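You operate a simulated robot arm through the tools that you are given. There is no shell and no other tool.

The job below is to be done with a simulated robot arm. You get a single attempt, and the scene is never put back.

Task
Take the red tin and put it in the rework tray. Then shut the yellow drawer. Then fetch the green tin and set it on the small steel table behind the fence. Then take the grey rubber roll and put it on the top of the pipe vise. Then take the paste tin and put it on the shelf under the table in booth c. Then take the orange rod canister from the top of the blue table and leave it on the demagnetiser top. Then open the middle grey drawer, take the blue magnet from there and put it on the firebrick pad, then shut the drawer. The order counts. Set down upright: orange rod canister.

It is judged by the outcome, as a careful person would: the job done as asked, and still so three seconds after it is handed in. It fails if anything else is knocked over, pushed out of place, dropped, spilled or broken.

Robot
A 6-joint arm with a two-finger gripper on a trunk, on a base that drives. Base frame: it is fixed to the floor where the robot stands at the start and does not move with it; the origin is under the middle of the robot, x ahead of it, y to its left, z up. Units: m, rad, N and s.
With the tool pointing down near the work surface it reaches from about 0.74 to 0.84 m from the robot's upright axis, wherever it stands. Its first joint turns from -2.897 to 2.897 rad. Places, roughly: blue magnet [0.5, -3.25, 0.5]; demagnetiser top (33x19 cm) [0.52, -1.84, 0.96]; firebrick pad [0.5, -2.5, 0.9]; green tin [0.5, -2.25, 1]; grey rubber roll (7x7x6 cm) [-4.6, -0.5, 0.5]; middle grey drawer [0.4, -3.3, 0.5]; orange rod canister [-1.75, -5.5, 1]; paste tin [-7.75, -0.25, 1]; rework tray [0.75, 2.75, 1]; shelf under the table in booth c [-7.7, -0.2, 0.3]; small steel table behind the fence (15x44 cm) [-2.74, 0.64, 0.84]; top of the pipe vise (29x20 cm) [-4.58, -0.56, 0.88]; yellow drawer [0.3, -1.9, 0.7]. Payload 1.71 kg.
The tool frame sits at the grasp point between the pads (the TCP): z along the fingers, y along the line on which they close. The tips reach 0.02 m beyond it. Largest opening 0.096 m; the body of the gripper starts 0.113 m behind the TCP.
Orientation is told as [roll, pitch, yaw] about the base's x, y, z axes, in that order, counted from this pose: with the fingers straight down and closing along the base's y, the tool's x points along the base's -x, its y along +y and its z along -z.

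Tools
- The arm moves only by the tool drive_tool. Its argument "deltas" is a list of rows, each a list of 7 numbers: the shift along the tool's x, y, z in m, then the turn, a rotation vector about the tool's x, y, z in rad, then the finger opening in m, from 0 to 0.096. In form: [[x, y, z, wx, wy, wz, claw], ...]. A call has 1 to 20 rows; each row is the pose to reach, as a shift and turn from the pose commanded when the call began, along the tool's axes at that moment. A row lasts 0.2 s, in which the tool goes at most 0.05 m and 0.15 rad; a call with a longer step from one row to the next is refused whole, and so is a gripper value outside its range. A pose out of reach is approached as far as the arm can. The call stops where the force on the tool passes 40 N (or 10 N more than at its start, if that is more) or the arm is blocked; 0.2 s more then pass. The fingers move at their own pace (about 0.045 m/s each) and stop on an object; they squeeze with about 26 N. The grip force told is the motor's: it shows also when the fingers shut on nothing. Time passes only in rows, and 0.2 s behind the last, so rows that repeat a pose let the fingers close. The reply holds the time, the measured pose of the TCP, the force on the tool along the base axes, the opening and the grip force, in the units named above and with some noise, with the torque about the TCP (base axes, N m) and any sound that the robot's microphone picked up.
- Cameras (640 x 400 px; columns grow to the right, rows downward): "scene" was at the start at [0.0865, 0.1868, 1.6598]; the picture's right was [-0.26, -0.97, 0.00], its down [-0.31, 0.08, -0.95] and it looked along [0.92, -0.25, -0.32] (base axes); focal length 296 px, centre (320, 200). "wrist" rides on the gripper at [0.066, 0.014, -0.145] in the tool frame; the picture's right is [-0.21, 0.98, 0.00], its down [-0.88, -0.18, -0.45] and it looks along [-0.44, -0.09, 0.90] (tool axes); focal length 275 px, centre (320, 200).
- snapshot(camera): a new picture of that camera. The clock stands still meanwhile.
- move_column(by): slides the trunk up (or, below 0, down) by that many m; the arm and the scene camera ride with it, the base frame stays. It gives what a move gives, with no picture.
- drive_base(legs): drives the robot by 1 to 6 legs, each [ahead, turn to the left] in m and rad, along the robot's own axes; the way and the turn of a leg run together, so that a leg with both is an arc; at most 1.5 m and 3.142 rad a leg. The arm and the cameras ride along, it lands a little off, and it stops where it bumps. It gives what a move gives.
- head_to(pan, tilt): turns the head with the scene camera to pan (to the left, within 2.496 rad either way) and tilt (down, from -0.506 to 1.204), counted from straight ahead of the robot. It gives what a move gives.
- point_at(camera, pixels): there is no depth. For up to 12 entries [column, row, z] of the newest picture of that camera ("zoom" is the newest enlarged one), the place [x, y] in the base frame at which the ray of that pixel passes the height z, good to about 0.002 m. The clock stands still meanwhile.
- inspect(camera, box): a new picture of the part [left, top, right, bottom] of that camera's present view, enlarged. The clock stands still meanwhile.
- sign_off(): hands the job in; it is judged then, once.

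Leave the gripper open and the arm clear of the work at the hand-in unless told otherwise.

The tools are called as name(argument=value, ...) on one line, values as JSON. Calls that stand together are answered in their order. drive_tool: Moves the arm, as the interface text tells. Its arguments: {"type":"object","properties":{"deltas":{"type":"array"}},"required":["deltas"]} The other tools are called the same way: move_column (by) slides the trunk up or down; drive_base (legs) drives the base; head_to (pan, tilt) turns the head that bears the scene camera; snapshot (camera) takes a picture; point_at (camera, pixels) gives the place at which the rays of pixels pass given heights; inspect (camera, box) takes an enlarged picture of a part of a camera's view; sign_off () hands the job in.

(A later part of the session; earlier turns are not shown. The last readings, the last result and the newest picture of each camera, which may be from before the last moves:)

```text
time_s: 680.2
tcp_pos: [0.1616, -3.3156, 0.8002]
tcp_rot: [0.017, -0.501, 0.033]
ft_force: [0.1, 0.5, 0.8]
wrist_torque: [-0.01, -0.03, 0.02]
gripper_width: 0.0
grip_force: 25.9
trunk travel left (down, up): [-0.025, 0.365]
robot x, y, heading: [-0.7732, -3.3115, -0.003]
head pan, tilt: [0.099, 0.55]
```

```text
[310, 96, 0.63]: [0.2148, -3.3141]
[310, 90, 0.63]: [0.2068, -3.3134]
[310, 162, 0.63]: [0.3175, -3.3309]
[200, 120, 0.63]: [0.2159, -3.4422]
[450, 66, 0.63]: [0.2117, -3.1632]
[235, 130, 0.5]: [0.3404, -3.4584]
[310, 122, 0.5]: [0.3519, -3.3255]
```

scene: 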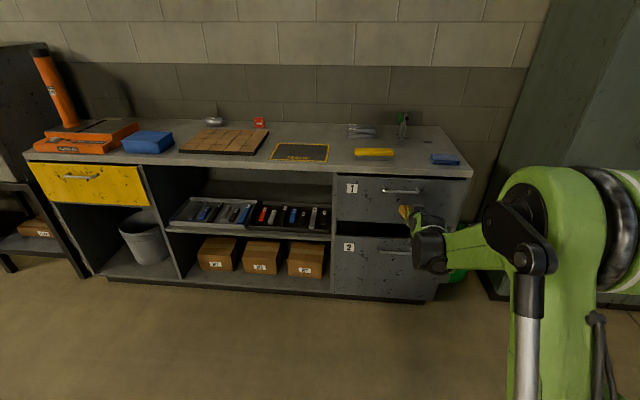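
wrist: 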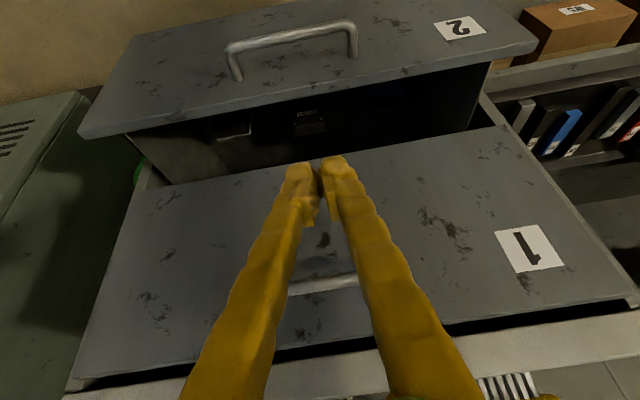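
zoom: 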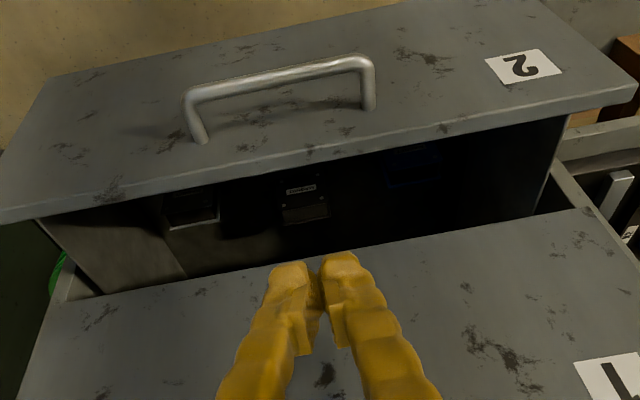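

Panel edge at x ≈ 0.215, drawer 1's face at ≈ 0.317: a 10 cm gap. I insert the closed fingertips into it, to TCP ≈ (0.262, −3.316, 0.603).

drive_tool(deltas=[[0.003, 0, 0.035, 0, 0, 0, 0.0], [0.0064, 0, 0.0708, 0, 0, 0, 0.0], [0.0064, 0, 0.11, 0, 0, 0, 0.0], [0.0064, 0, 0.145, 0, 0, 0, 0.0], [0.0064, 0, 0.175, 0, 0, 0, 0.0], [0.0064, 0, 0.2, 0, 0, 0, 0.0], [0.0064, 0, 0.2208, 0, 0, 0, 0.0], [0.0064, 0, 0.2208, 0, 0, 0, 0.0]])

snapshot(camera="wrist")

inspect(camera="scene", box=[320, 160, 480, 310])

```text
time_s: 682.0
tcp_pos: [0.2527, -3.3089, 0.6201]
tcp_rot: [0.018, -0.516, 0.034]
ft_force: [0.3, -0.2, -0.2]
wrist_torque: [0.0, -0.01, -0.03]
gripper_width: 0.0002
grip_force: 25.3
trunk travel left (down, up): [-0.025, 0.365]
robot x, y, heading: [-0.7779, -3.3129, -0.009]
head pan, tilt: [0.099, 0.55]
```

```text
taken
```

wrist: 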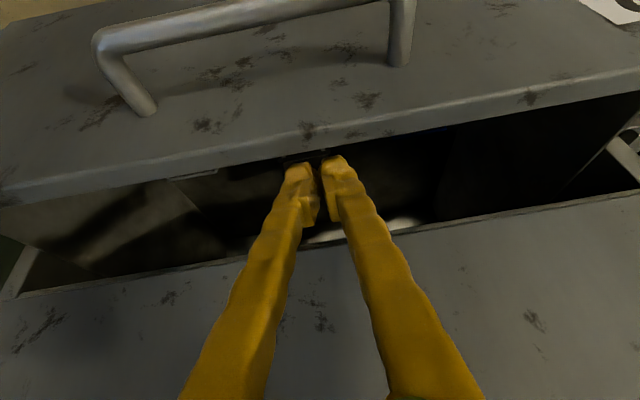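

```text
2.67 times, centred on (400, 235) of scene
```

zoom: 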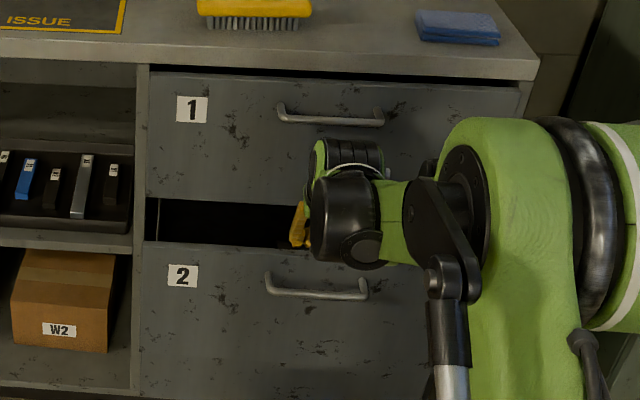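

The tips are inside the gap. I go 2 cm deeper for a secure hook, then pull back with the base.

drive_tool(deltas=[[0, 0, 0.01, 0, 0, 0, 0.0], [0, 0, 0.02, 0, 0, 0, 0.0], [0, 0, 0.02, 0, 0, 0, 0.0]])

drive_base(legs=[[-0.1, 0.0]])

snapshot(camera="wrist")

inspect(camera="scene", box=[320, 160, 480, 310])

```text
time_s: 682.8
tcp_pos: [0.2628, -3.3082, 0.6026]
tcp_rot: [0.018, -0.517, 0.033]
ft_force: [0.2, 0.0, 0.0]
wrist_torque: [-0.02, -0.01, 0.03]
gripper_width: 0.0
grip_force: 26.3
trunk travel left (down, up): [-0.025, 0.365]
robot x, y, heading: [-0.7766, -3.3113, -0.007]
head pan, tilt: [0.099, 0.55]
```

```text
time_s: 684.1
tcp_pos: [0.1601, -3.3082, 0.6036]
tcp_rot: [0.017, -0.516, 0.031]
ft_force: [0.7, 0.0, 0.3]
wrist_torque: [0.02, 0.01, -0.03]
gripper_width: 0.0
grip_force: 25.7
trunk travel left (down, up): [-0.025, 0.365]
robot x, y, heading: [-0.8777, -3.3101, -0.008]
head pan, tilt: [0.099, 0.55]
```

```text
taken
```

wrist: 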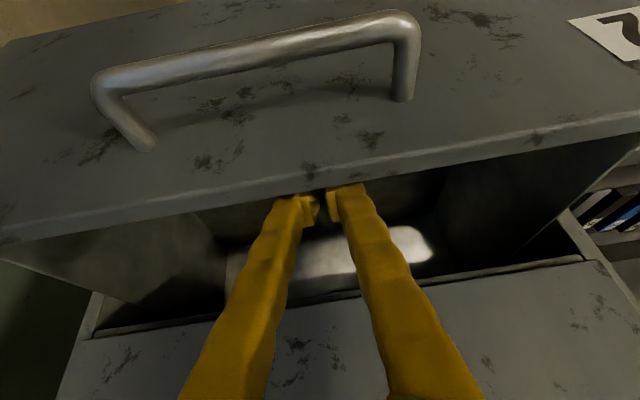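

```text
2.67 times, centred on (400, 235) of scene
```

zoom: 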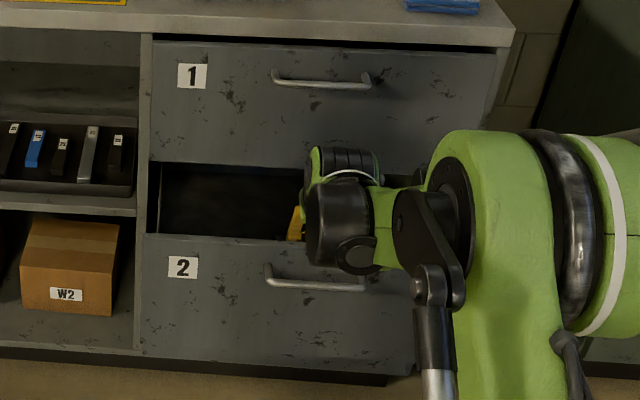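

The hook works, the drawer follows smoothly. I pull another 0.14 m.

drive_base(legs=[[-0.14, 0.0]])

snapshot(camera="wrist")

snapshot(camera="scene")

```text
time_s: 685.7
tcp_pos: [0.0113, -3.3043, 0.6179]
tcp_rot: [0.016, -0.53, 0.034]
ft_force: [0.8, -1.0, 0.1]
wrist_torque: [0.0, -0.02, -0.05]
gripper_width: 0.0
grip_force: 25.7
trunk travel left (down, up): [-0.025, 0.365]
robot x, y, heading: [-1.0231, -3.3126, -0.004]
head pan, tilt: [0.099, 0.55]
```

```text
taken
```

wrist: 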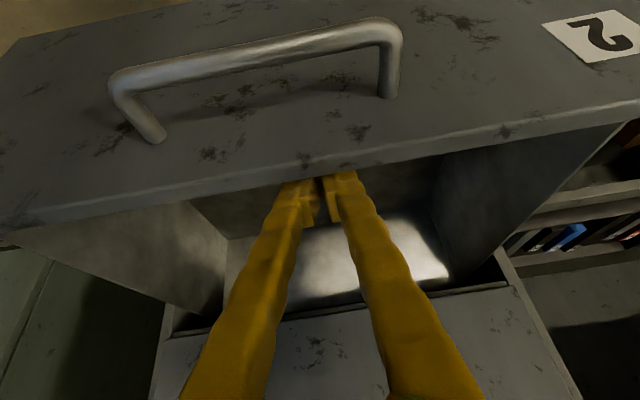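

```text
taken
```

scene: 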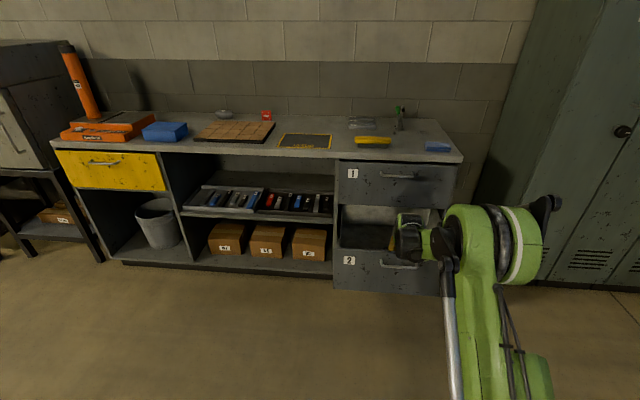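

The drawer is open about 30 cm. I disengage the fingers (slightly forward, then up) and look inside.

drive_tool(deltas=[[-0.0173, 0, 0.0101, 0, 0, 0, 0.0], [-0.032, 0, -0.016, 0, 0, 0, 0.0], [-0.052, 0, -0.05, 0, 0, 0, 0.0], [-0.075, 0, -0.088, 0, 0, 0, 0.0], [-0.098, 0, -0.127, 0, 0, 0, 0.0], [-0.12, 0, -0.165, 0, 0, 0, 0.0], [-0.142, 0, -0.203, 0, 0, 0, 0.0], [-0.165, 0, -0.242, 0, 0, 0, 0.0], [-0.187, 0, -0.28, 0, 0, 0, 0.0], [-0.195, 0, -0.294, 0, 0, 0, 0.03]])

snapshot(camera="wrist")

inspect(camera="scene", box=[320, 160, 480, 310])

```text
time_s: 687.9
tcp_pos: [0.0147, -3.3084, 0.9858]
tcp_rot: [0.015, -0.546, 0.032]
ft_force: [-0.1, 0.6, -0.4]
wrist_torque: [-0.03, 0.0, 0.03]
gripper_width: 0.0301
grip_force: 0.2
trunk travel left (down, up): [-0.025, 0.365]
robot x, y, heading: [-1.0194, -3.3127, -0.002]
head pan, tilt: [0.099, 0.55]
```

```text
taken
```

wrist: 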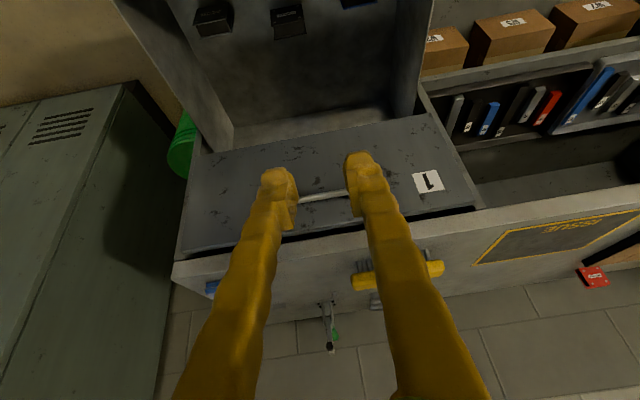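

```text
2.67 times, centred on (400, 235) of scene
```

zoom: 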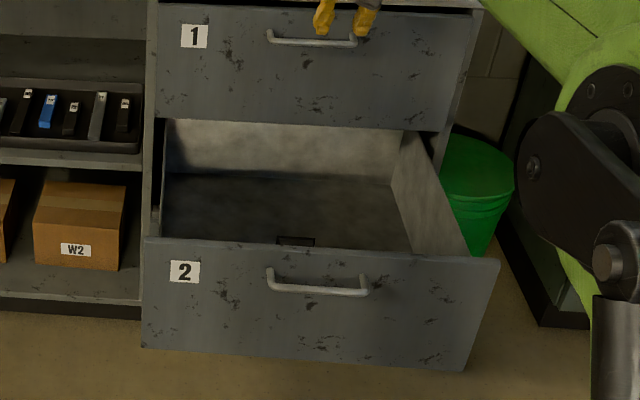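

The drawer is nearly fully open; several small blocks lie near its front, one of them blue (at the image's top edge). I turn the tool vertical and move back a little to see them.

drive_tool(deltas=[[0.02, 0, 0.0, 0, 0.11, 0, 0.06], [0.04, 0, 0.0, 0, 0.22, 0, 0.09], [0.06, 0, 0.0, 0, 0.33, 0, 0.09], [0.07, 0, 0.0, 0, 0.44, 0, 0.09], [0.08, 0, 0.0, 0, 0.546, 0, 0.09], [0.08, 0, 0.0, 0, 0.546, 0, 0.09]])

snapshot(camera="wrist")

head_to(pan=0.0, tilt=0.75)

snapshot(camera="scene")

```text
time_s: 689.3
tcp_pos: [-0.052, -3.3119, 0.9435]
tcp_rot: [0.014, 0.001, 0.043]
ft_force: [-0.6, -0.5, -0.9]
wrist_torque: [0.03, -0.01, 0.0]
gripper_width: 0.0901
grip_force: 0.1
trunk travel left (down, up): [-0.025, 0.365]
robot x, y, heading: [-1.0238, -3.3076, -0.003]
head pan, tilt: [0.099, 0.55]
```

```text
taken
```

wrist: 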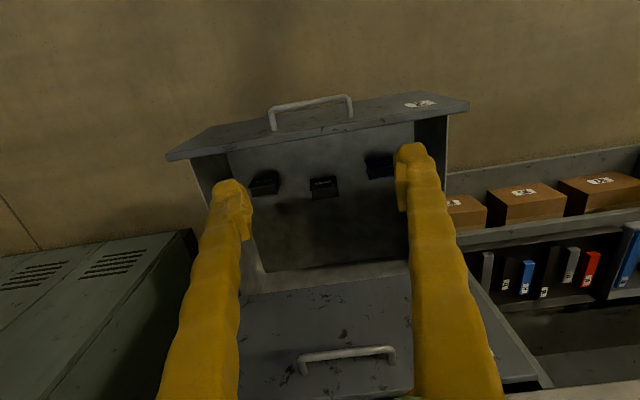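

```text
time_s: 690.0
tcp_pos: [-0.0525, -3.3114, 0.9439]
tcp_rot: [0.014, 0.001, 0.044]
ft_force: [0.3, 0.6, 0.3]
wrist_torque: [-0.01, -0.02, -0.02]
gripper_width: 0.0899
grip_force: 0.1
trunk travel left (down, up): [-0.025, 0.365]
robot x, y, heading: [-1.0221, -3.3116, -0.001]
head pan, tilt: [0.0, 0.75]
```

```text
taken
```

scene: 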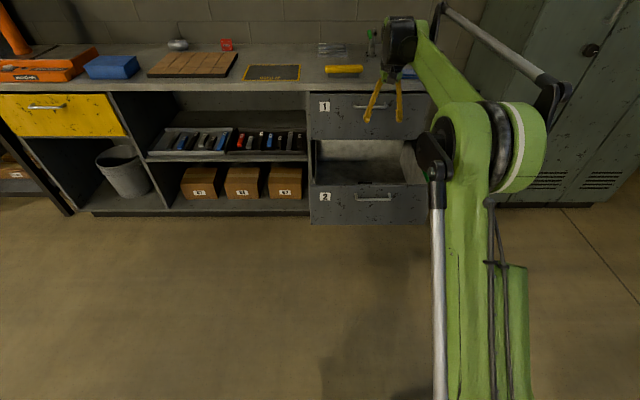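

Three blocks lie in the drawer at (263,182), (323,187) and (380,165). I zoom in.

inspect(camera="wrist", box=[230, 130, 430, 255])

point_at(camera="zoom", pixels=[[104, 170, 0.44], [298, 180, 0.44], [480, 115, 0.44], [480, 115, 0.42], [480, 115, 0.46], [230, 65, 0.63], [585, 20, 0.63], [300, 430, 0.42], [100, 395, 0.42]])

```text
3.20 times, centred on (330, 192) of wrist
```

zoom: 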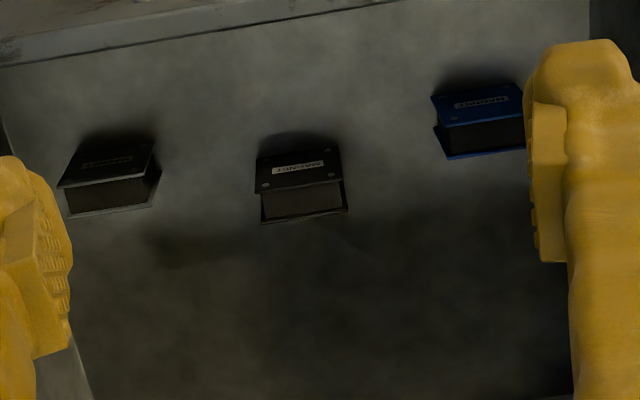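

```text
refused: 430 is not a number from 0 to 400
```

The blue block at the right of the zoom (robot's left) is the magnet: a sandwich of two plates standing on edge with a MAGNET label facing me. I get positions.

point_at(camera="zoom", pixels=[[480, 120, 0.42], [480, 120, 0.44], [480, 120, 0.46], [433, 98, 0.46], [523, 84, 0.46], [448, 159, 0.46], [526, 147, 0.46], [300, 62, 0.43], [300, 190, 0.46], [110, 180, 0.46]])

inspect(camera="scene", box=[300, 110, 440, 230])

```text
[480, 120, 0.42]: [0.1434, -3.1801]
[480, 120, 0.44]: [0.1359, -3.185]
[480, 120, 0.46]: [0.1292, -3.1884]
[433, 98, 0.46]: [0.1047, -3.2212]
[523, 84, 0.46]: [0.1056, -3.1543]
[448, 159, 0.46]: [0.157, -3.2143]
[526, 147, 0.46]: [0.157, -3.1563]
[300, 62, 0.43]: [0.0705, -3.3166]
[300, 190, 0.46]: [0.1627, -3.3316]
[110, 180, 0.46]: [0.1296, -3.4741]
```

```text
3.33 times, centred on (370, 170) of scene
```

zoom: 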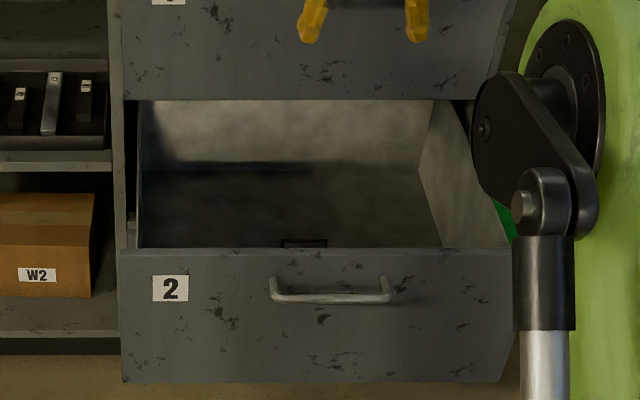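

Blue magnet centre ≈ (0.13, −3.187), about 6.7 cm wide in y. I retract the tool 10 cm, bring the base 0.25 m nearer, and view it from above.

drive_tool(deltas=[[0.04, 0.03, 0.0, 0.007, 0, 0, 0.09], [0.08, 0.07, 0.0, 0.014, 0, 0, 0.09], [0.1, 0.11, 0.0, 0.014, 0, 0, 0.09], [0.1, 0.13, 0.0, 0.014, 0, 0, 0.09]])

drive_base(legs=[[0.25, 0.0]])

snapshot(camera="wrist")

```text
refused: row 2 steps farther than a row can; nothing moved
```

```text
time_s: 692.3
tcp_pos: [0.2035, -3.3156, 0.9433]
tcp_rot: [0.013, -0.001, 0.039]
ft_force: [0.7, 0.3, -0.1]
wrist_torque: [0.02, 0.0, 0.0]
gripper_width: 0.0903
grip_force: 0.1
trunk travel left (down, up): [-0.025, 0.365]
robot x, y, heading: [-0.7652, -3.3094, -0.011]
head pan, tilt: [0.0, 0.75]
```

```text
taken
```

wrist: 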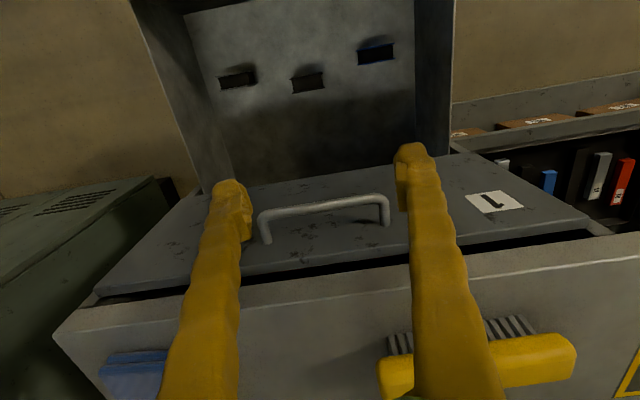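

The arm step was refused as too long, but the base moved without contact. From this viewpoint the blue magnet is almost straight below the camera; I zoom in and triangulate.

inspect(camera="wrist", box=[200, 10, 440, 160])

point_at(camera="wrist", pixels=[[358, 47, 0.46], [393, 41, 0.46], [359, 67, 0.46], [395, 61, 0.46], [376, 54, 0.46], [376, 54, 0.42], [376, 54, 0.5]])

```text
2.67 times, centred on (320, 85) of wrist
```

zoom: 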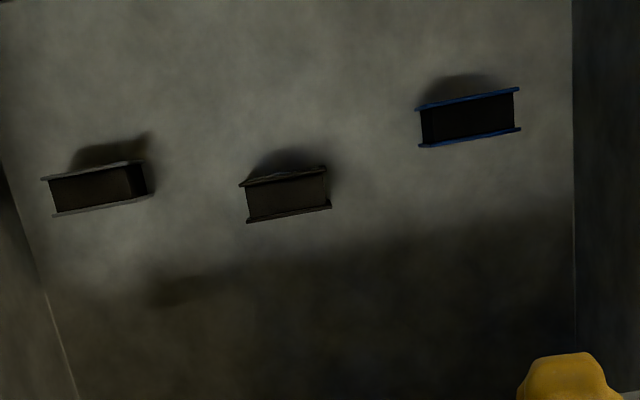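

```text
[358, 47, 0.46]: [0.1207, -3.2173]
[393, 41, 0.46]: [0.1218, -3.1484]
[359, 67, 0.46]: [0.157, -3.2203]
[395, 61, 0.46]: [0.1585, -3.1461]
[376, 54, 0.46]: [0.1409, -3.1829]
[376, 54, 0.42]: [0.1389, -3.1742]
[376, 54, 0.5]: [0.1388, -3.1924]
```

Magnet: centre (0.139, −3.183), 3.7 cm thick (x), 7 cm wide (y), from z ≈ 0.414 to 0.48. I'll pinch it across its plates with the tool straight down, turned 90°. First I move above it, rotating.

drive_tool(deltas=[[0.0054, 0.0123, 0, 0.001, 0, -0.1393, 0.08], [0.0108, 0.0245, 0, 0.002, 0, -0.2785, 0.075], [0.0162, 0.0368, 0, 0.003, 0, -0.4178, 0.075], [0.0216, 0.0491, 0, 0.004, 0, -0.5571, 0.075], [0.027, 0.0614, 0, 0.005, 0, -0.6964, 0.075], [0.0323, 0.0736, 0, 0.006, 0, -0.8356, 0.075], [0.0377, 0.0859, 0, 0.007, 0, -0.9749, 0.075], [0.0431, 0.0982, 0, 0.008, 0, -1.1142, 0.075], [0.0485, 0.1105, 0, 0.009, 0, -1.2535, 0.075], [0.0539, 0.1227, 0, 0.009, 0, -1.3927, 0.075], [0.0593, 0.135, 0, 0.009, 0, -1.532, 0.075], [0.0593, 0.135, 0, 0.009, 0, -1.532, 0.075]])

snapshot(camera="wrist")

snapshot(camera="scene")

```text
time_s: 694.9
tcp_pos: [0.1244, -3.1824, 0.9578]
tcp_rot: [-0.02, -0.008, 1.575]
ft_force: [-0.3, 0.3, 0.1]
wrist_torque: [-0.03, 0.02, 0.0]
gripper_width: 0.075
grip_force: 0.1
trunk travel left (down, up): [-0.025, 0.365]
robot x, y, heading: [-0.7641, -3.3095, -0.009]
head pan, tilt: [0.0, 0.75]
```

```text
taken
```

wrist: 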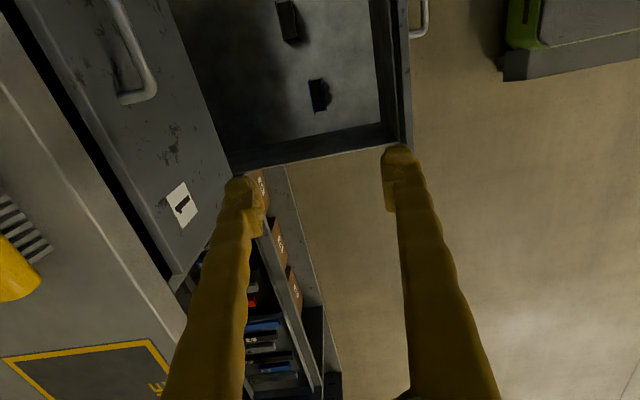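

```text
taken
```

scene: 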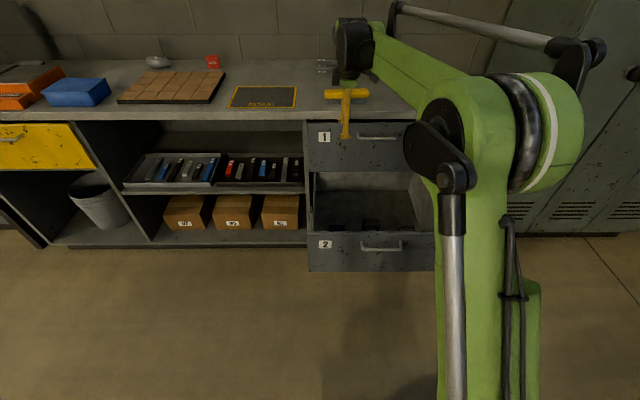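

inspect(camera="wrist", box=[240, 40, 400, 180])

point_at(camera="wrist", pixels=[[318, 95, 0.48], [318, 95, 0.46], [308, 80, 0.48], [325, 78, 0.48], [312, 114, 0.48], [329, 110, 0.48], [310, 140, 0.5], [395, 60, 0.6]])

```text
2.86 times, centred on (320, 110) of wrist
```

zoom: 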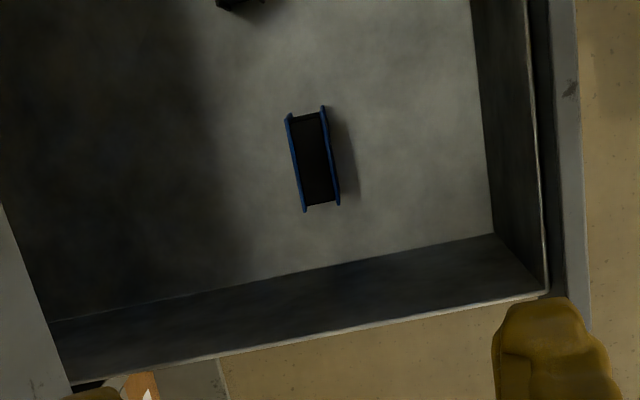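

```text
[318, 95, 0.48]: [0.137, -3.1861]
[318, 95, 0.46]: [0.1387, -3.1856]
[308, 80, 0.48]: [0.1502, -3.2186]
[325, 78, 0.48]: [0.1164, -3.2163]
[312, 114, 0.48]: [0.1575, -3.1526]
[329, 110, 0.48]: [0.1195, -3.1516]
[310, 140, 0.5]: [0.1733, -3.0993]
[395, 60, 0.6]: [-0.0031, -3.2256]
```

Magnet centre (0.138, −3.185) confirmed. I descend to about z 0.62, correcting the small tilt, and check.

drive_tool(deltas=[[0.001, -0.001, 0.045, -0.005, 0.002, 0, 0.075], [0.002, -0.002, 0.09, -0.01, 0.004, 0, 0.075], [0.003, -0.003, 0.135, -0.015, 0.006, 0, 0.075], [0.004, -0.0035, 0.18, -0.02, 0.008, 0, 0.075], [0.005, -0.0035, 0.225, -0.02, 0.008, 0, 0.075], [0.006, -0.0035, 0.27, -0.02, 0.008, 0, 0.075], [0.0066, -0.0035, 0.315, -0.02, 0.008, 0, 0.075], [0.0066, -0.0035, 0.335, -0.02, 0.008, 0, 0.075], [0.0066, -0.0035, 0.335, -0.02, 0.008, 0, 0.075]])

snapshot(camera="wrist")

snapshot(camera="scene")

```text
time_s: 696.9
tcp_pos: [0.1344, -3.1872, 0.6236]
tcp_rot: [-0.001, 0.0, 1.572]
ft_force: [0.3, 0.6, -0.5]
wrist_torque: [0.03, 0.0, 0.0]
gripper_width: 0.075
grip_force: 0.0
trunk travel left (down, up): [-0.025, 0.365]
robot x, y, heading: [-0.7646, -3.313, -0.008]
head pan, tilt: [0.0, 0.75]
```

```text
taken
```

wrist: 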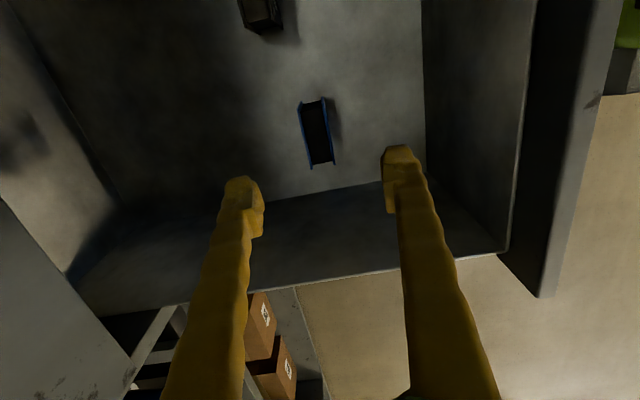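

```text
taken
```

scene: 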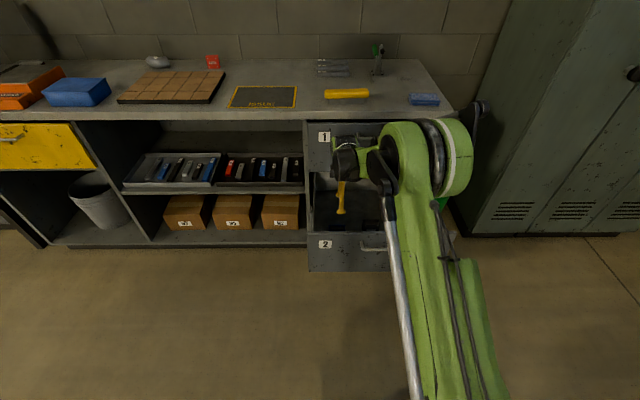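

inspect(camera="wrist", box=[240, 70, 400, 200])

point_at(camera="wrist", pixels=[[317, 133, 0.48], [317, 133, 0.46], [299, 104, 0.48], [325, 98, 0.48], [312, 168, 0.48], [335, 163, 0.48]])

```text
3.08 times, centred on (320, 135) of wrist
```

zoom: 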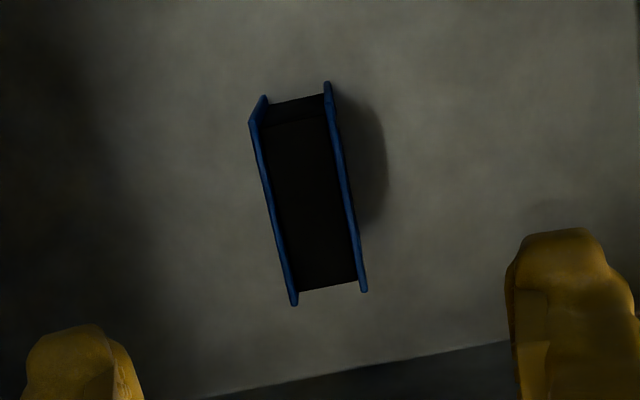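

```text
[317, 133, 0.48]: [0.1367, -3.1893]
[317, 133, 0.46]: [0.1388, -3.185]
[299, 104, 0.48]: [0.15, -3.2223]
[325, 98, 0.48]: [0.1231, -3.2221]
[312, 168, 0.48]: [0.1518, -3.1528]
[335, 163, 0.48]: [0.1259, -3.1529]
```

Centre (0.137, −3.188), thickness ≈ 3 cm. I descend around it to TCP z ≈ 0.455.

drive_tool(deltas=[[0, -0.001, 0.04, 0, 0, 0, 0.075], [0, -0.003, 0.08, 0, 0, 0, 0.075], [0, -0.003, 0.11, 0, 0, 0, 0.075], [0, -0.003, 0.135, 0, 0, 0, 0.075], [0, -0.003, 0.155, 0, 0, 0, 0.075], [0, -0.003, 0.1686, 0, 0, 0, 0.075], [0, -0.003, 0.1686, 0, 0, 0, 0.075]])

snapshot(camera="wrist")

```text
time_s: 698.5
tcp_pos: [0.1367, -3.1864, 0.4547]
tcp_rot: [0.0, 0.0, 1.573]
ft_force: [-0.9, 0.1, 0.0]
wrist_torque: [0.0, 0.03, -0.01]
gripper_width: 0.0751
grip_force: 0.0
trunk travel left (down, up): [-0.025, 0.365]
robot x, y, heading: [-0.7653, -3.3138, -0.004]
head pan, tilt: [0.0, 0.75]
```

```text
taken
```

wrist: 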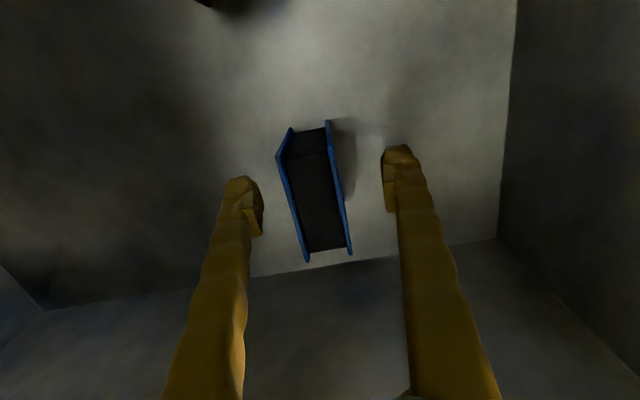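

The magnet is between the pads. I close on it.

drive_tool(deltas=[[0, 0, 0, 0, 0, 0, 0.05], [0, 0, 0, 0, 0, 0, 0.02], [0, 0, 0, 0, 0, 0, 0.0], [0, 0, 0, 0, 0, 0, 0.0], [0, 0, 0, 0, 0, 0, 0.0], [0, 0, 0, 0, 0, 0, 0.0]])

snapshot(camera="wrist")

```text
time_s: 699.9
tcp_pos: [0.1366, -3.1863, 0.4548]
tcp_rot: [-0.001, 0.0, 1.572]
ft_force: [1.3, 0.7, 1.4]
wrist_torque: [-0.02, 0.05, -0.05]
gripper_width: 0.0292
grip_force: 25.7
trunk travel left (down, up): [-0.025, 0.365]
robot x, y, heading: [-0.7645, -3.3114, -0.006]
head pan, tilt: [0.0, 0.75]
```

```text
taken
```

wrist: 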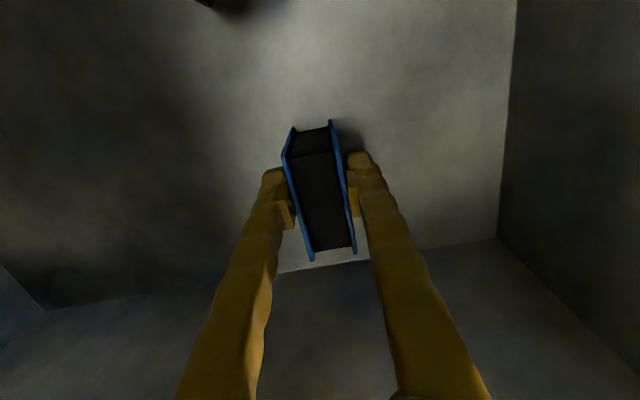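

Gripped (2.9 cm). I lift straight up out of the drawer.

drive_tool(deltas=[[0, 0, -0.02, 0, 0, 0, 0.0], [0, 0, -0.06, 0, 0, 0, 0.0], [0, 0, -0.1, 0, 0, 0, 0.0], [0, 0, -0.145, 0, 0, 0, 0.0], [0, 0, -0.19, 0, 0, 0, 0.0], [0, 0, -0.235, 0, 0, 0, 0.0], [0, 0, -0.28, 0, 0, 0, 0.0], [0, 0, -0.325, 0, 0, 0, 0.0], [0, 0, -0.37, 0, 0, 0, 0.0], [0, 0, -0.415, 0, 0, 0, 0.0], [0, 0, -0.46, 0, 0, 0, 0.0], [0, 0, -0.48, 0, 0, 0, 0.0]])

snapshot(camera="wrist")

snapshot(camera="scene")

```text
time_s: 702.5
tcp_pos: [0.139, -3.1886, 0.9353]
tcp_rot: [-0.001, 0.0, 1.573]
ft_force: [-0.1, -0.1, -5.6]
wrist_torque: [0.0, 0.05, 0.0]
gripper_width: 0.029
grip_force: 25.9
trunk travel left (down, up): [-0.025, 0.365]
robot x, y, heading: [-0.761, -3.3119, -0.01]
head pan, tilt: [0.0, 0.75]
```

```text
taken
```

wrist: 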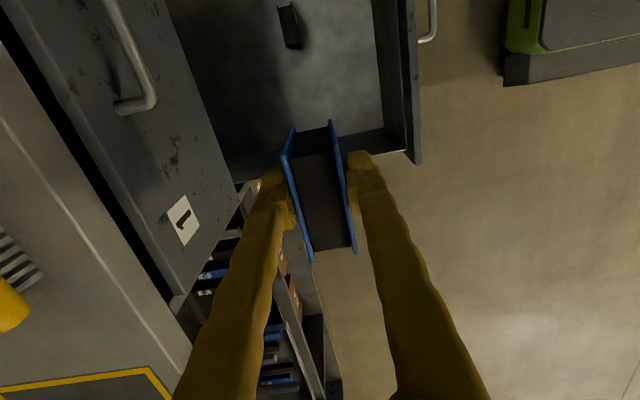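

```text
taken
```

scene: 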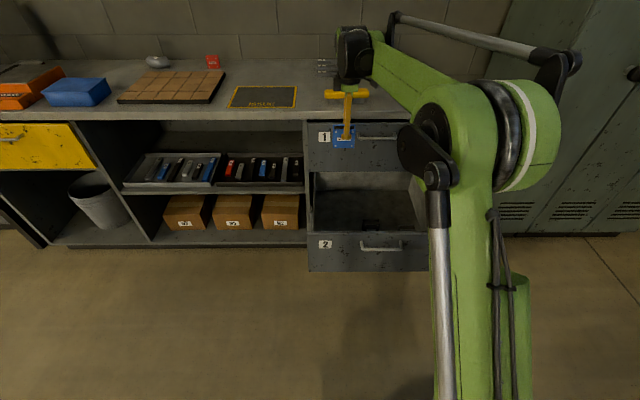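

The magnet is held (5.6 N). I raise the trunk, back off from the open drawer, drive north to y ≈ −2.5 and face the firebrick pad.

move_column(by=0.2)

drive_base(legs=[[-0.35, 0.0], [0.0, 1.5708], [0.8, 0.0], [0.0, -1.565]])

snapshot(camera="scene")

```text
time_s: 704.7
tcp_pos: [0.1382, -3.1894, 1.1344]
tcp_rot: [0.001, 0.001, 1.572]
ft_force: [0.2, 0.0, -4.4]
wrist_torque: [-0.02, -0.02, 0.02]
gripper_width: 0.029
grip_force: 25.8
trunk travel left (down, up): [-0.225, 0.165]
robot x, y, heading: [-0.7642, -3.3134, -0.009]
head pan, tilt: [0.0, 0.75]
```

```text
time_s: 724.6
tcp_pos: [-0.1987, -2.3917, 1.1357]
tcp_rot: [0.001, 0.0, 1.57]
ft_force: [-0.4, 0.3, -4.7]
wrist_torque: [-0.02, -0.01, 0.01]
gripper_width: 0.0287
grip_force: 25.9
trunk travel left (down, up): [-0.225, 0.165]
robot x, y, heading: [-1.1004, -2.5021, -0.011]
head pan, tilt: [0.0, 0.75]
```

```text
taken
```

scene: 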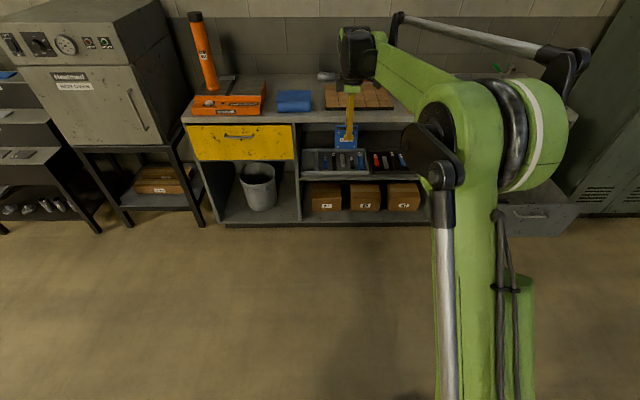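

drive_base(legs=[[0.7, 0.0]])

snapshot(camera="scene")

snapshot(camera="wrist")

```text
time_s: 729.7
tcp_pos: [0.4789, -2.3953, 1.1482]
tcp_rot: [-0.013, 0.0, 1.573]
ft_force: [0.3, -0.2, -4.4]
wrist_torque: [-0.05, 0.01, 0.0]
gripper_width: 0.029
grip_force: 26.5
trunk travel left (down, up): [-0.225, 0.165]
robot x, y, heading: [-0.4089, -2.5054, -0.009]
head pan, tilt: [0.0, 0.75]
```

```text
taken
```

scene: 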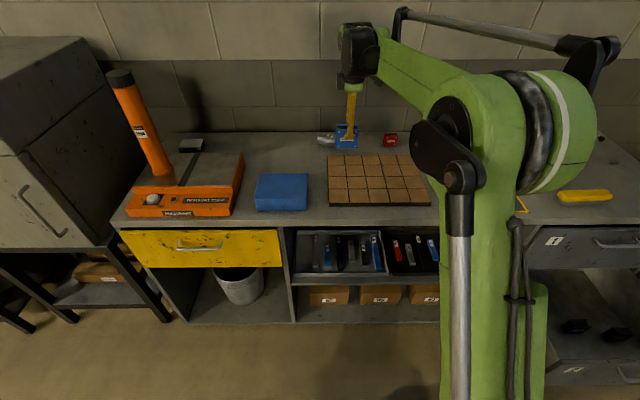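

```text
taken
```

wrist: 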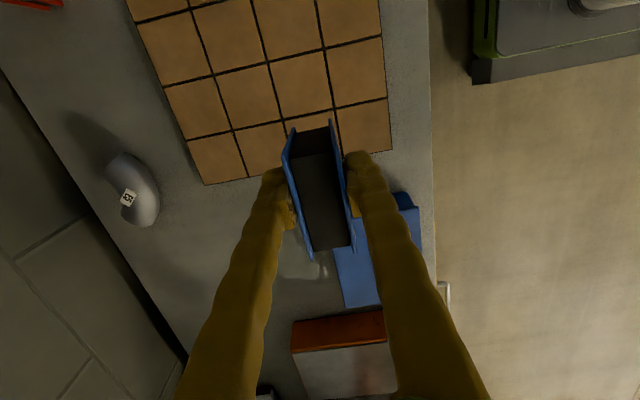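

point_at(camera="wrist", pixels=[[391, 150, 0.92], [204, 185, 0.92], [380, 2, 0.92], [132, 22, 0.92], [290, 80, 0.92]])

point_at(camera="scene", pixels=[[329, 205, 0.92], [327, 156, 0.92], [432, 205, 0.92], [408, 156, 0.92], [329, 207, 0.9]])

```text
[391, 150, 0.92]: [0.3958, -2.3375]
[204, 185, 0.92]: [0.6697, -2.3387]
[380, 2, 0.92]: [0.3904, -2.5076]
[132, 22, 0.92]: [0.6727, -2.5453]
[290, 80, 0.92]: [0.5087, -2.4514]
```

```text
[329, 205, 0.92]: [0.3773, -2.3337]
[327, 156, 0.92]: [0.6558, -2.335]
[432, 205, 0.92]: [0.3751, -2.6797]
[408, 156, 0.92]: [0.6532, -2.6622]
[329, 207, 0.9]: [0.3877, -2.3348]
```

The pad spans x 0.38–0.67, y −2.335…−2.67. I carry the magnet to above (0.52, −2.50), z ≈ 1.0.

drive_tool(deltas=[[0.021, -0.008, 0.01, -0.003, 0, 0, 0.0], [0.042, -0.016, 0.03, -0.006, 0, 0, 0.0], [0.063, -0.024, 0.06, -0.01, 0, 0, 0.0], [0.084, -0.032, 0.09, -0.013, 0, 0, 0.0], [0.105, -0.039, 0.12, -0.013, 0, 0, 0.0], [0.105, -0.039, 0.15, -0.013, 0, 0, 0.0], [0.105, -0.039, 0.15, -0.013, 0, 0, 0.0]])

snapshot(camera="wrist")

inspect(camera="scene", box=[300, 80, 460, 220])

```text
time_s: 731.3
tcp_pos: [0.5042, -2.5007, 1.0116]
tcp_rot: [-0.016, 0.0, 1.572]
ft_force: [-0.1, -0.1, -4.0]
wrist_torque: [-0.04, 0.03, 0.03]
gripper_width: 0.0291
grip_force: 26.1
trunk travel left (down, up): [-0.225, 0.165]
robot x, y, heading: [-0.4104, -2.5042, -0.008]
head pan, tilt: [0.0, 0.75]
```

```text
taken
```

wrist: 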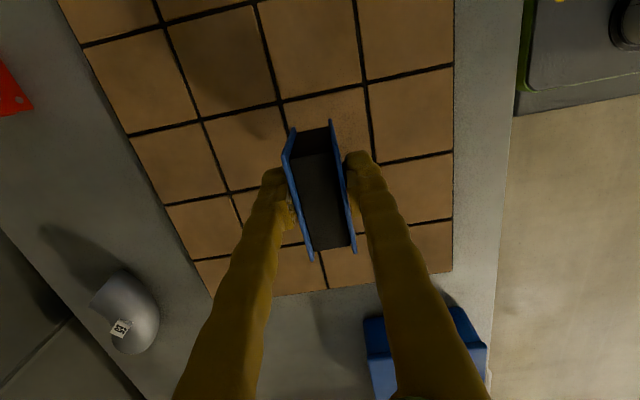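

```text
2.86 times, centred on (380, 150) of scene
```

zoom: 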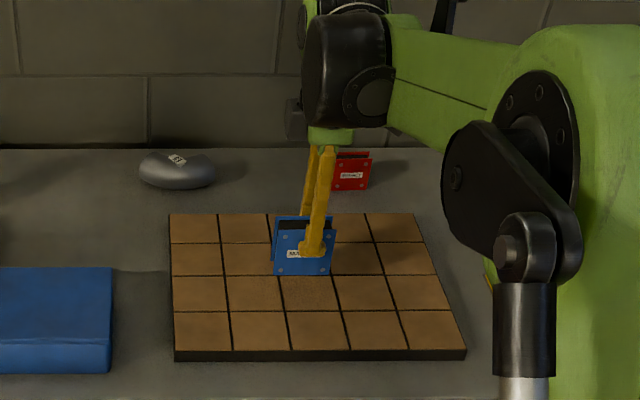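

Over the pad. I level the tool and lower to just above the surface, then by small steps.

drive_tool(deltas=[[0, 0, 0.012, -0.008, 0, 0, 0.0], [0, 0, 0.024, -0.016, 0, 0, 0.0], [0, 0, 0.036, -0.016, 0, 0, 0.0], [0, 0, 0.042, -0.016, 0, 0, 0.0], [0, 0, 0.042, -0.016, 0, 0, 0.0]])

```text
time_s: 732.5
tcp_pos: [0.5042, -2.4999, 0.9716]
tcp_rot: [-0.002, 0.001, 1.573]
ft_force: [-2.9, 1.5, 22.6]
wrist_torque: [0.05, 0.07, -0.02]
gripper_width: 0.0293
grip_force: 25.7
trunk travel left (down, up): [-0.225, 0.165]
robot x, y, heading: [-0.4067, -2.5087, -0.015]
head pan, tilt: [0.0, 0.75]
```

Contact (22.6 N) at TCP z 0.972. I ease off 1 mm and open.

drive_tool(deltas=[[0, 0, -0.001, 0, 0, 0, 0.0], [0, 0, -0.001, 0, 0, 0, 0.035], [0, 0, -0.001, 0, 0, 0, 0.05], [0, 0, -0.001, 0, 0, 0, 0.07], [0, 0, -0.001, 0, 0, 0, 0.075]])

snapshot(camera="wrist")

```text
time_s: 733.7
tcp_pos: [0.5063, -2.5011, 0.9716]
tcp_rot: [0.001, 0.001, 1.572]
ft_force: [-0.4, 0.8, 0.5]
wrist_torque: [-0.03, 0.0, 0.01]
gripper_width: 0.0749
grip_force: 0.1
trunk travel left (down, up): [-0.225, 0.165]
robot x, y, heading: [-0.4059, -2.5104, -0.013]
head pan, tilt: [0.0, 0.75]
```

```text
taken
```

wrist: 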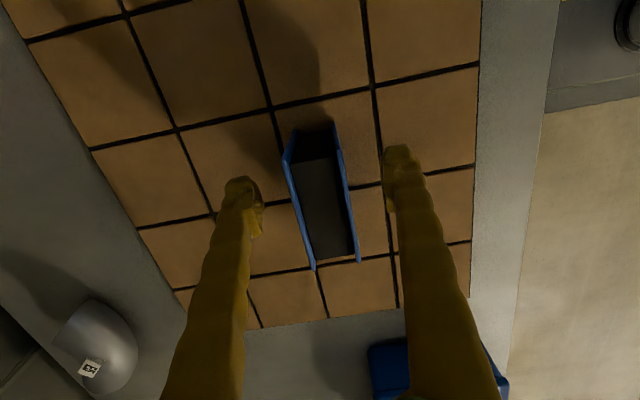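

The magnet stands on the firebrick pad. I raise the tool straight up and clear of it.

drive_tool(deltas=[[0, 0, -0.03, 0, 0, 0, 0.075], [0, 0, -0.07, 0, 0, 0, 0.075], [0, 0, -0.115, 0, 0, 0, 0.075], [0, 0, -0.16, 0, 0, 0, 0.075], [0, 0, -0.2, 0, 0, 0, 0.075], [0, 0.04, -0.21, 0, 0, 0, 0.075], [0, 0.08, -0.21, 0, 0, 0, 0.05]])

inspect(camera="scene", box=[300, 80, 460, 220])

```text
time_s: 735.3
tcp_pos: [0.4246, -2.5024, 1.1811]
tcp_rot: [-0.001, -0.001, 1.573]
ft_force: [0.4, 0.1, 0.3]
wrist_torque: [0.0, 0.0, 0.01]
gripper_width: 0.0499
grip_force: 0.1
trunk travel left (down, up): [-0.225, 0.165]
robot x, y, heading: [-0.4063, -2.511, -0.01]
head pan, tilt: [0.0, 0.75]
```

```text
2.86 times, centred on (380, 150) of scene
```

zoom: 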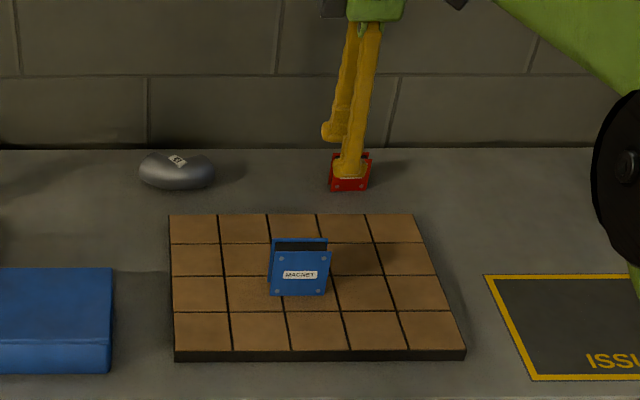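

The blue magnet stands on the firebrick pad. Finally I shut drawer 2: back off, drive south, face the drawer again.

drive_base(legs=[[-0.68, 0.0], [0.0, -1.565], [0.8, 0.0], [0.0, 1.575]])

move_column(by=-0.2)

snapshot(camera="scene")

```text
time_s: 757.5
tcp_pos: [-0.2835, -3.2977, 1.1788]
tcp_rot: [0.0, -0.002, 1.568]
ft_force: [-0.9, 1.3, 0.2]
wrist_torque: [0.01, 0.02, -0.01]
gripper_width: 0.05
grip_force: 0.1
trunk travel left (down, up): [-0.225, 0.165]
robot x, y, heading: [-1.117, -3.3028, -0.014]
head pan, tilt: [0.0, 0.75]
```

```text
time_s: 759.7
tcp_pos: [-0.3012, -3.2972, 0.9923]
tcp_rot: [-0.016, 0.0, 1.566]
ft_force: [-0.6, -1.0, 0.3]
wrist_torque: [0.04, -0.02, -0.01]
gripper_width: 0.0499
grip_force: 0.1
trunk travel left (down, up): [-0.025, 0.365]
robot x, y, heading: [-1.1148, -3.3027, -0.016]
head pan, tilt: [0.0, 0.75]
```

```text
taken
```

scene: 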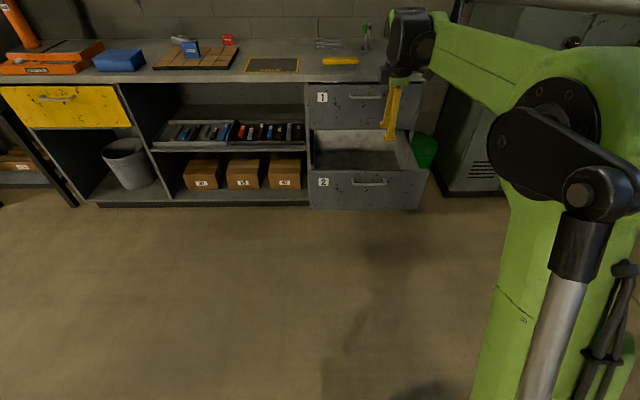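

inspect(camera="scene", box=[290, 80, 450, 220])

point_at(camera="zoom", pixels=[[220, 262, 0.63], [220, 270, 0.63], [225, 293, 0.58], [55, 375, 0.39], [375, 373, 0.39], [60, 270, 0.63], [395, 262, 0.63]])

```text
2.86 times, centred on (370, 150) of scene
```

zoom: 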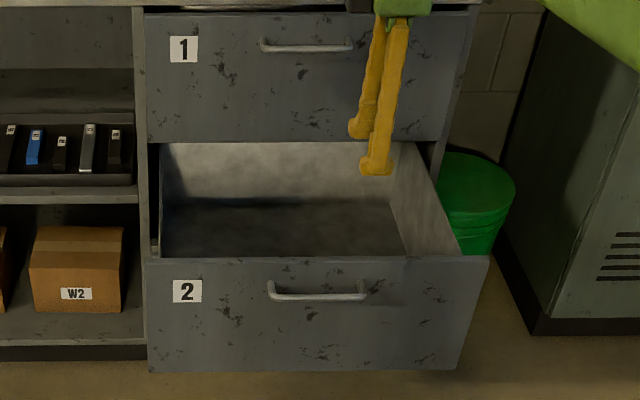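

```text
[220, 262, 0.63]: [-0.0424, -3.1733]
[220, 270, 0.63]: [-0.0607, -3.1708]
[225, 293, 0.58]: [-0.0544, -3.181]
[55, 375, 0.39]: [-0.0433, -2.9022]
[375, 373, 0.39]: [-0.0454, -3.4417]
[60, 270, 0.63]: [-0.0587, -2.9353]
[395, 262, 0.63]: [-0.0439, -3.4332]
```

Panel face at x ≈ −0.045. I rotate the tool back to yaw 0 with the fingers closed, lowering slightly.

drive_tool(deltas=[[0.002, 0, 0.01, 0, 0, 0.1424, 0.03], [0.003, 0, 0.02, 0, 0, 0.2847, 0.01], [0.005, 0, 0.03, 0, 0, 0.4271, 0.0], [0.006, 0, 0.04, 0, 0, 0.5695, 0.0], [0.008, 0, 0.05, 0, 0, 0.7118, 0.0], [0.01, 0, 0.06, 0, 0, 0.8542, 0.0], [0.011, 0, 0.07, 0, 0, 0.9965, 0.0], [0.013, 0, 0.08, 0, 0, 1.1389, 0.0], [0.015, 0, 0.09, 0, 0, 1.2813, 0.0], [0.017, 0, 0.1, 0, 0, 1.4236, 0.0], [0.018, 0, 0.1, 0, 0, 1.566, 0.0], [0.018, 0, 0.1, 0, 0, 1.566, 0.0]])

```text
time_s: 762.3
tcp_pos: [-0.3, -3.3168, 0.8924]
tcp_rot: [0.001, -0.016, -0.002]
ft_force: [-0.3, -0.5, -0.2]
wrist_torque: [0.02, -0.02, -0.04]
gripper_width: 0.0001
grip_force: 25.9
trunk travel left (down, up): [-0.025, 0.365]
robot x, y, heading: [-1.118, -3.3064, -0.012]
head pan, tilt: [0.0, 0.75]
```

drive_tool(deltas=[[-0.012, 0, 0.039, 0, -0.0785, 0, 0.0], [-0.025, 0, 0.079, 0, -0.157, 0, 0.0], [-0.037, 0, 0.118, 0, -0.2355, 0, 0.0], [-0.05, 0, 0.158, 0, -0.314, 0, 0.0], [-0.062, 0, 0.197, 0, -0.3925, 0, 0.0], [-0.074, 0, 0.236, 0, -0.471, 0, 0.0], [-0.087, 0, 0.276, 0, -0.5495, 0, 0.0], [-0.099, 0, 0.315, 0, -0.628, 0, 0.0], [-0.112, 0, 0.355, 0, -0.7065, 0, 0.0], [-0.124, 0, 0.394, 0, -0.785, 0, 0.0], [-0.124, 0, 0.394, 0, -0.785, 0, 0.0]])

snapshot(camera="wrist")

inspect(camera="scene", box=[290, 80, 490, 250])

```text
time_s: 764.7
tcp_pos: [-0.17, -3.3164, 0.5007]
tcp_rot: [-0.002, -0.8, 0.003]
ft_force: [0.8, 0.6, 0.0]
wrist_torque: [-0.02, 0.01, 0.0]
gripper_width: 0.0001
grip_force: 25.9
trunk travel left (down, up): [-0.025, 0.365]
robot x, y, heading: [-1.1178, -3.3051, -0.017]
head pan, tilt: [0.0, 0.75]
```

```text
taken
```

wrist: 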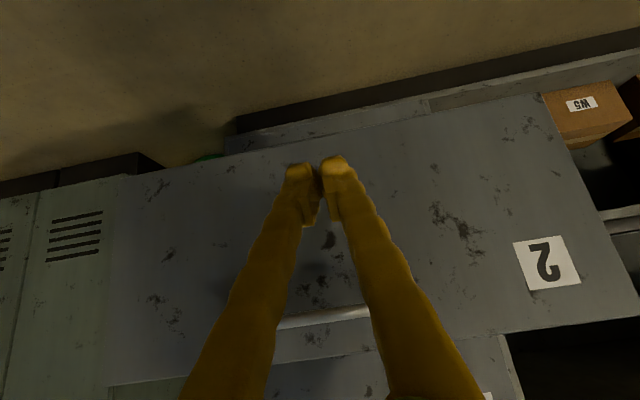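

```text
2.35 times, centred on (390, 165) of scene
```

zoom: 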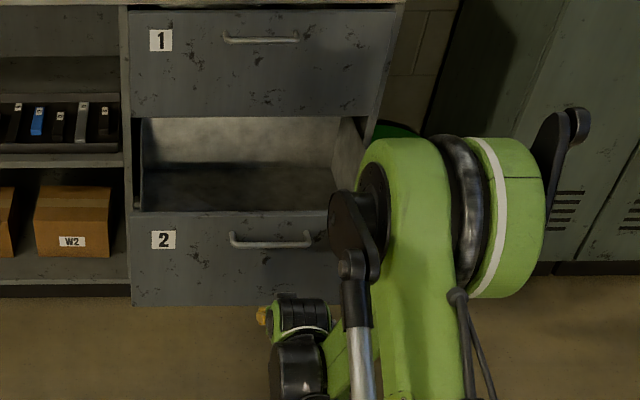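

Fingertips face the panel below its handle. I push it by driving the base forward 0.36 m, then finish with the arm.

drive_base(legs=[[0.36, 0.0]])

inspect(camera="scene", box=[290, 80, 490, 250])

snapshot(camera="wrist")

```text
time_s: 767.8
tcp_pos: [0.2032, -3.3197, 0.5005]
tcp_rot: [-0.003, -0.798, 0.002]
ft_force: [-0.7, -0.7, 0.2]
wrist_torque: [-0.05, 0.02, -0.02]
gripper_width: 0.0
grip_force: 29.2
trunk travel left (down, up): [-0.025, 0.365]
robot x, y, heading: [-0.7416, -3.3093, -0.015]
head pan, tilt: [0.0, 0.75]
```

```text
2.35 times, centred on (390, 165) of scene
```

zoom: 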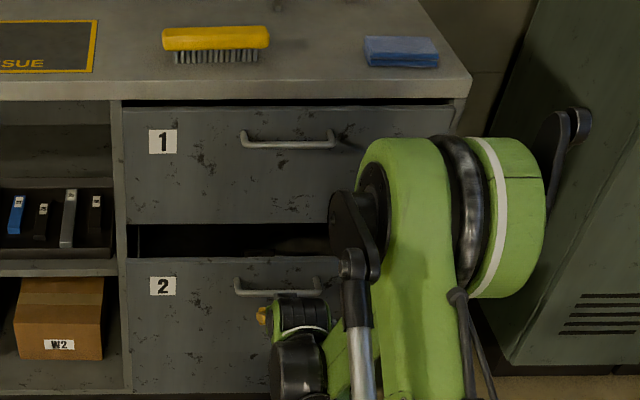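

```text
taken
```

wrist: 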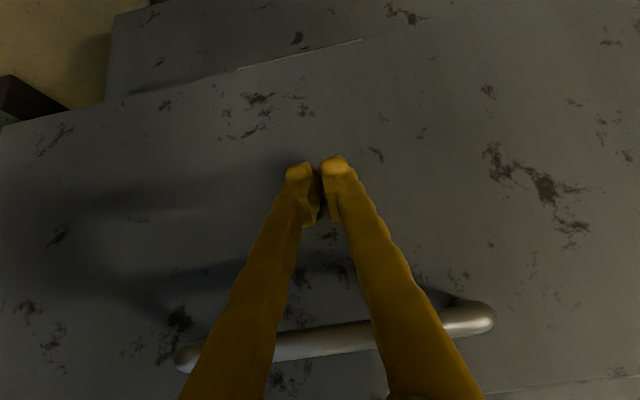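

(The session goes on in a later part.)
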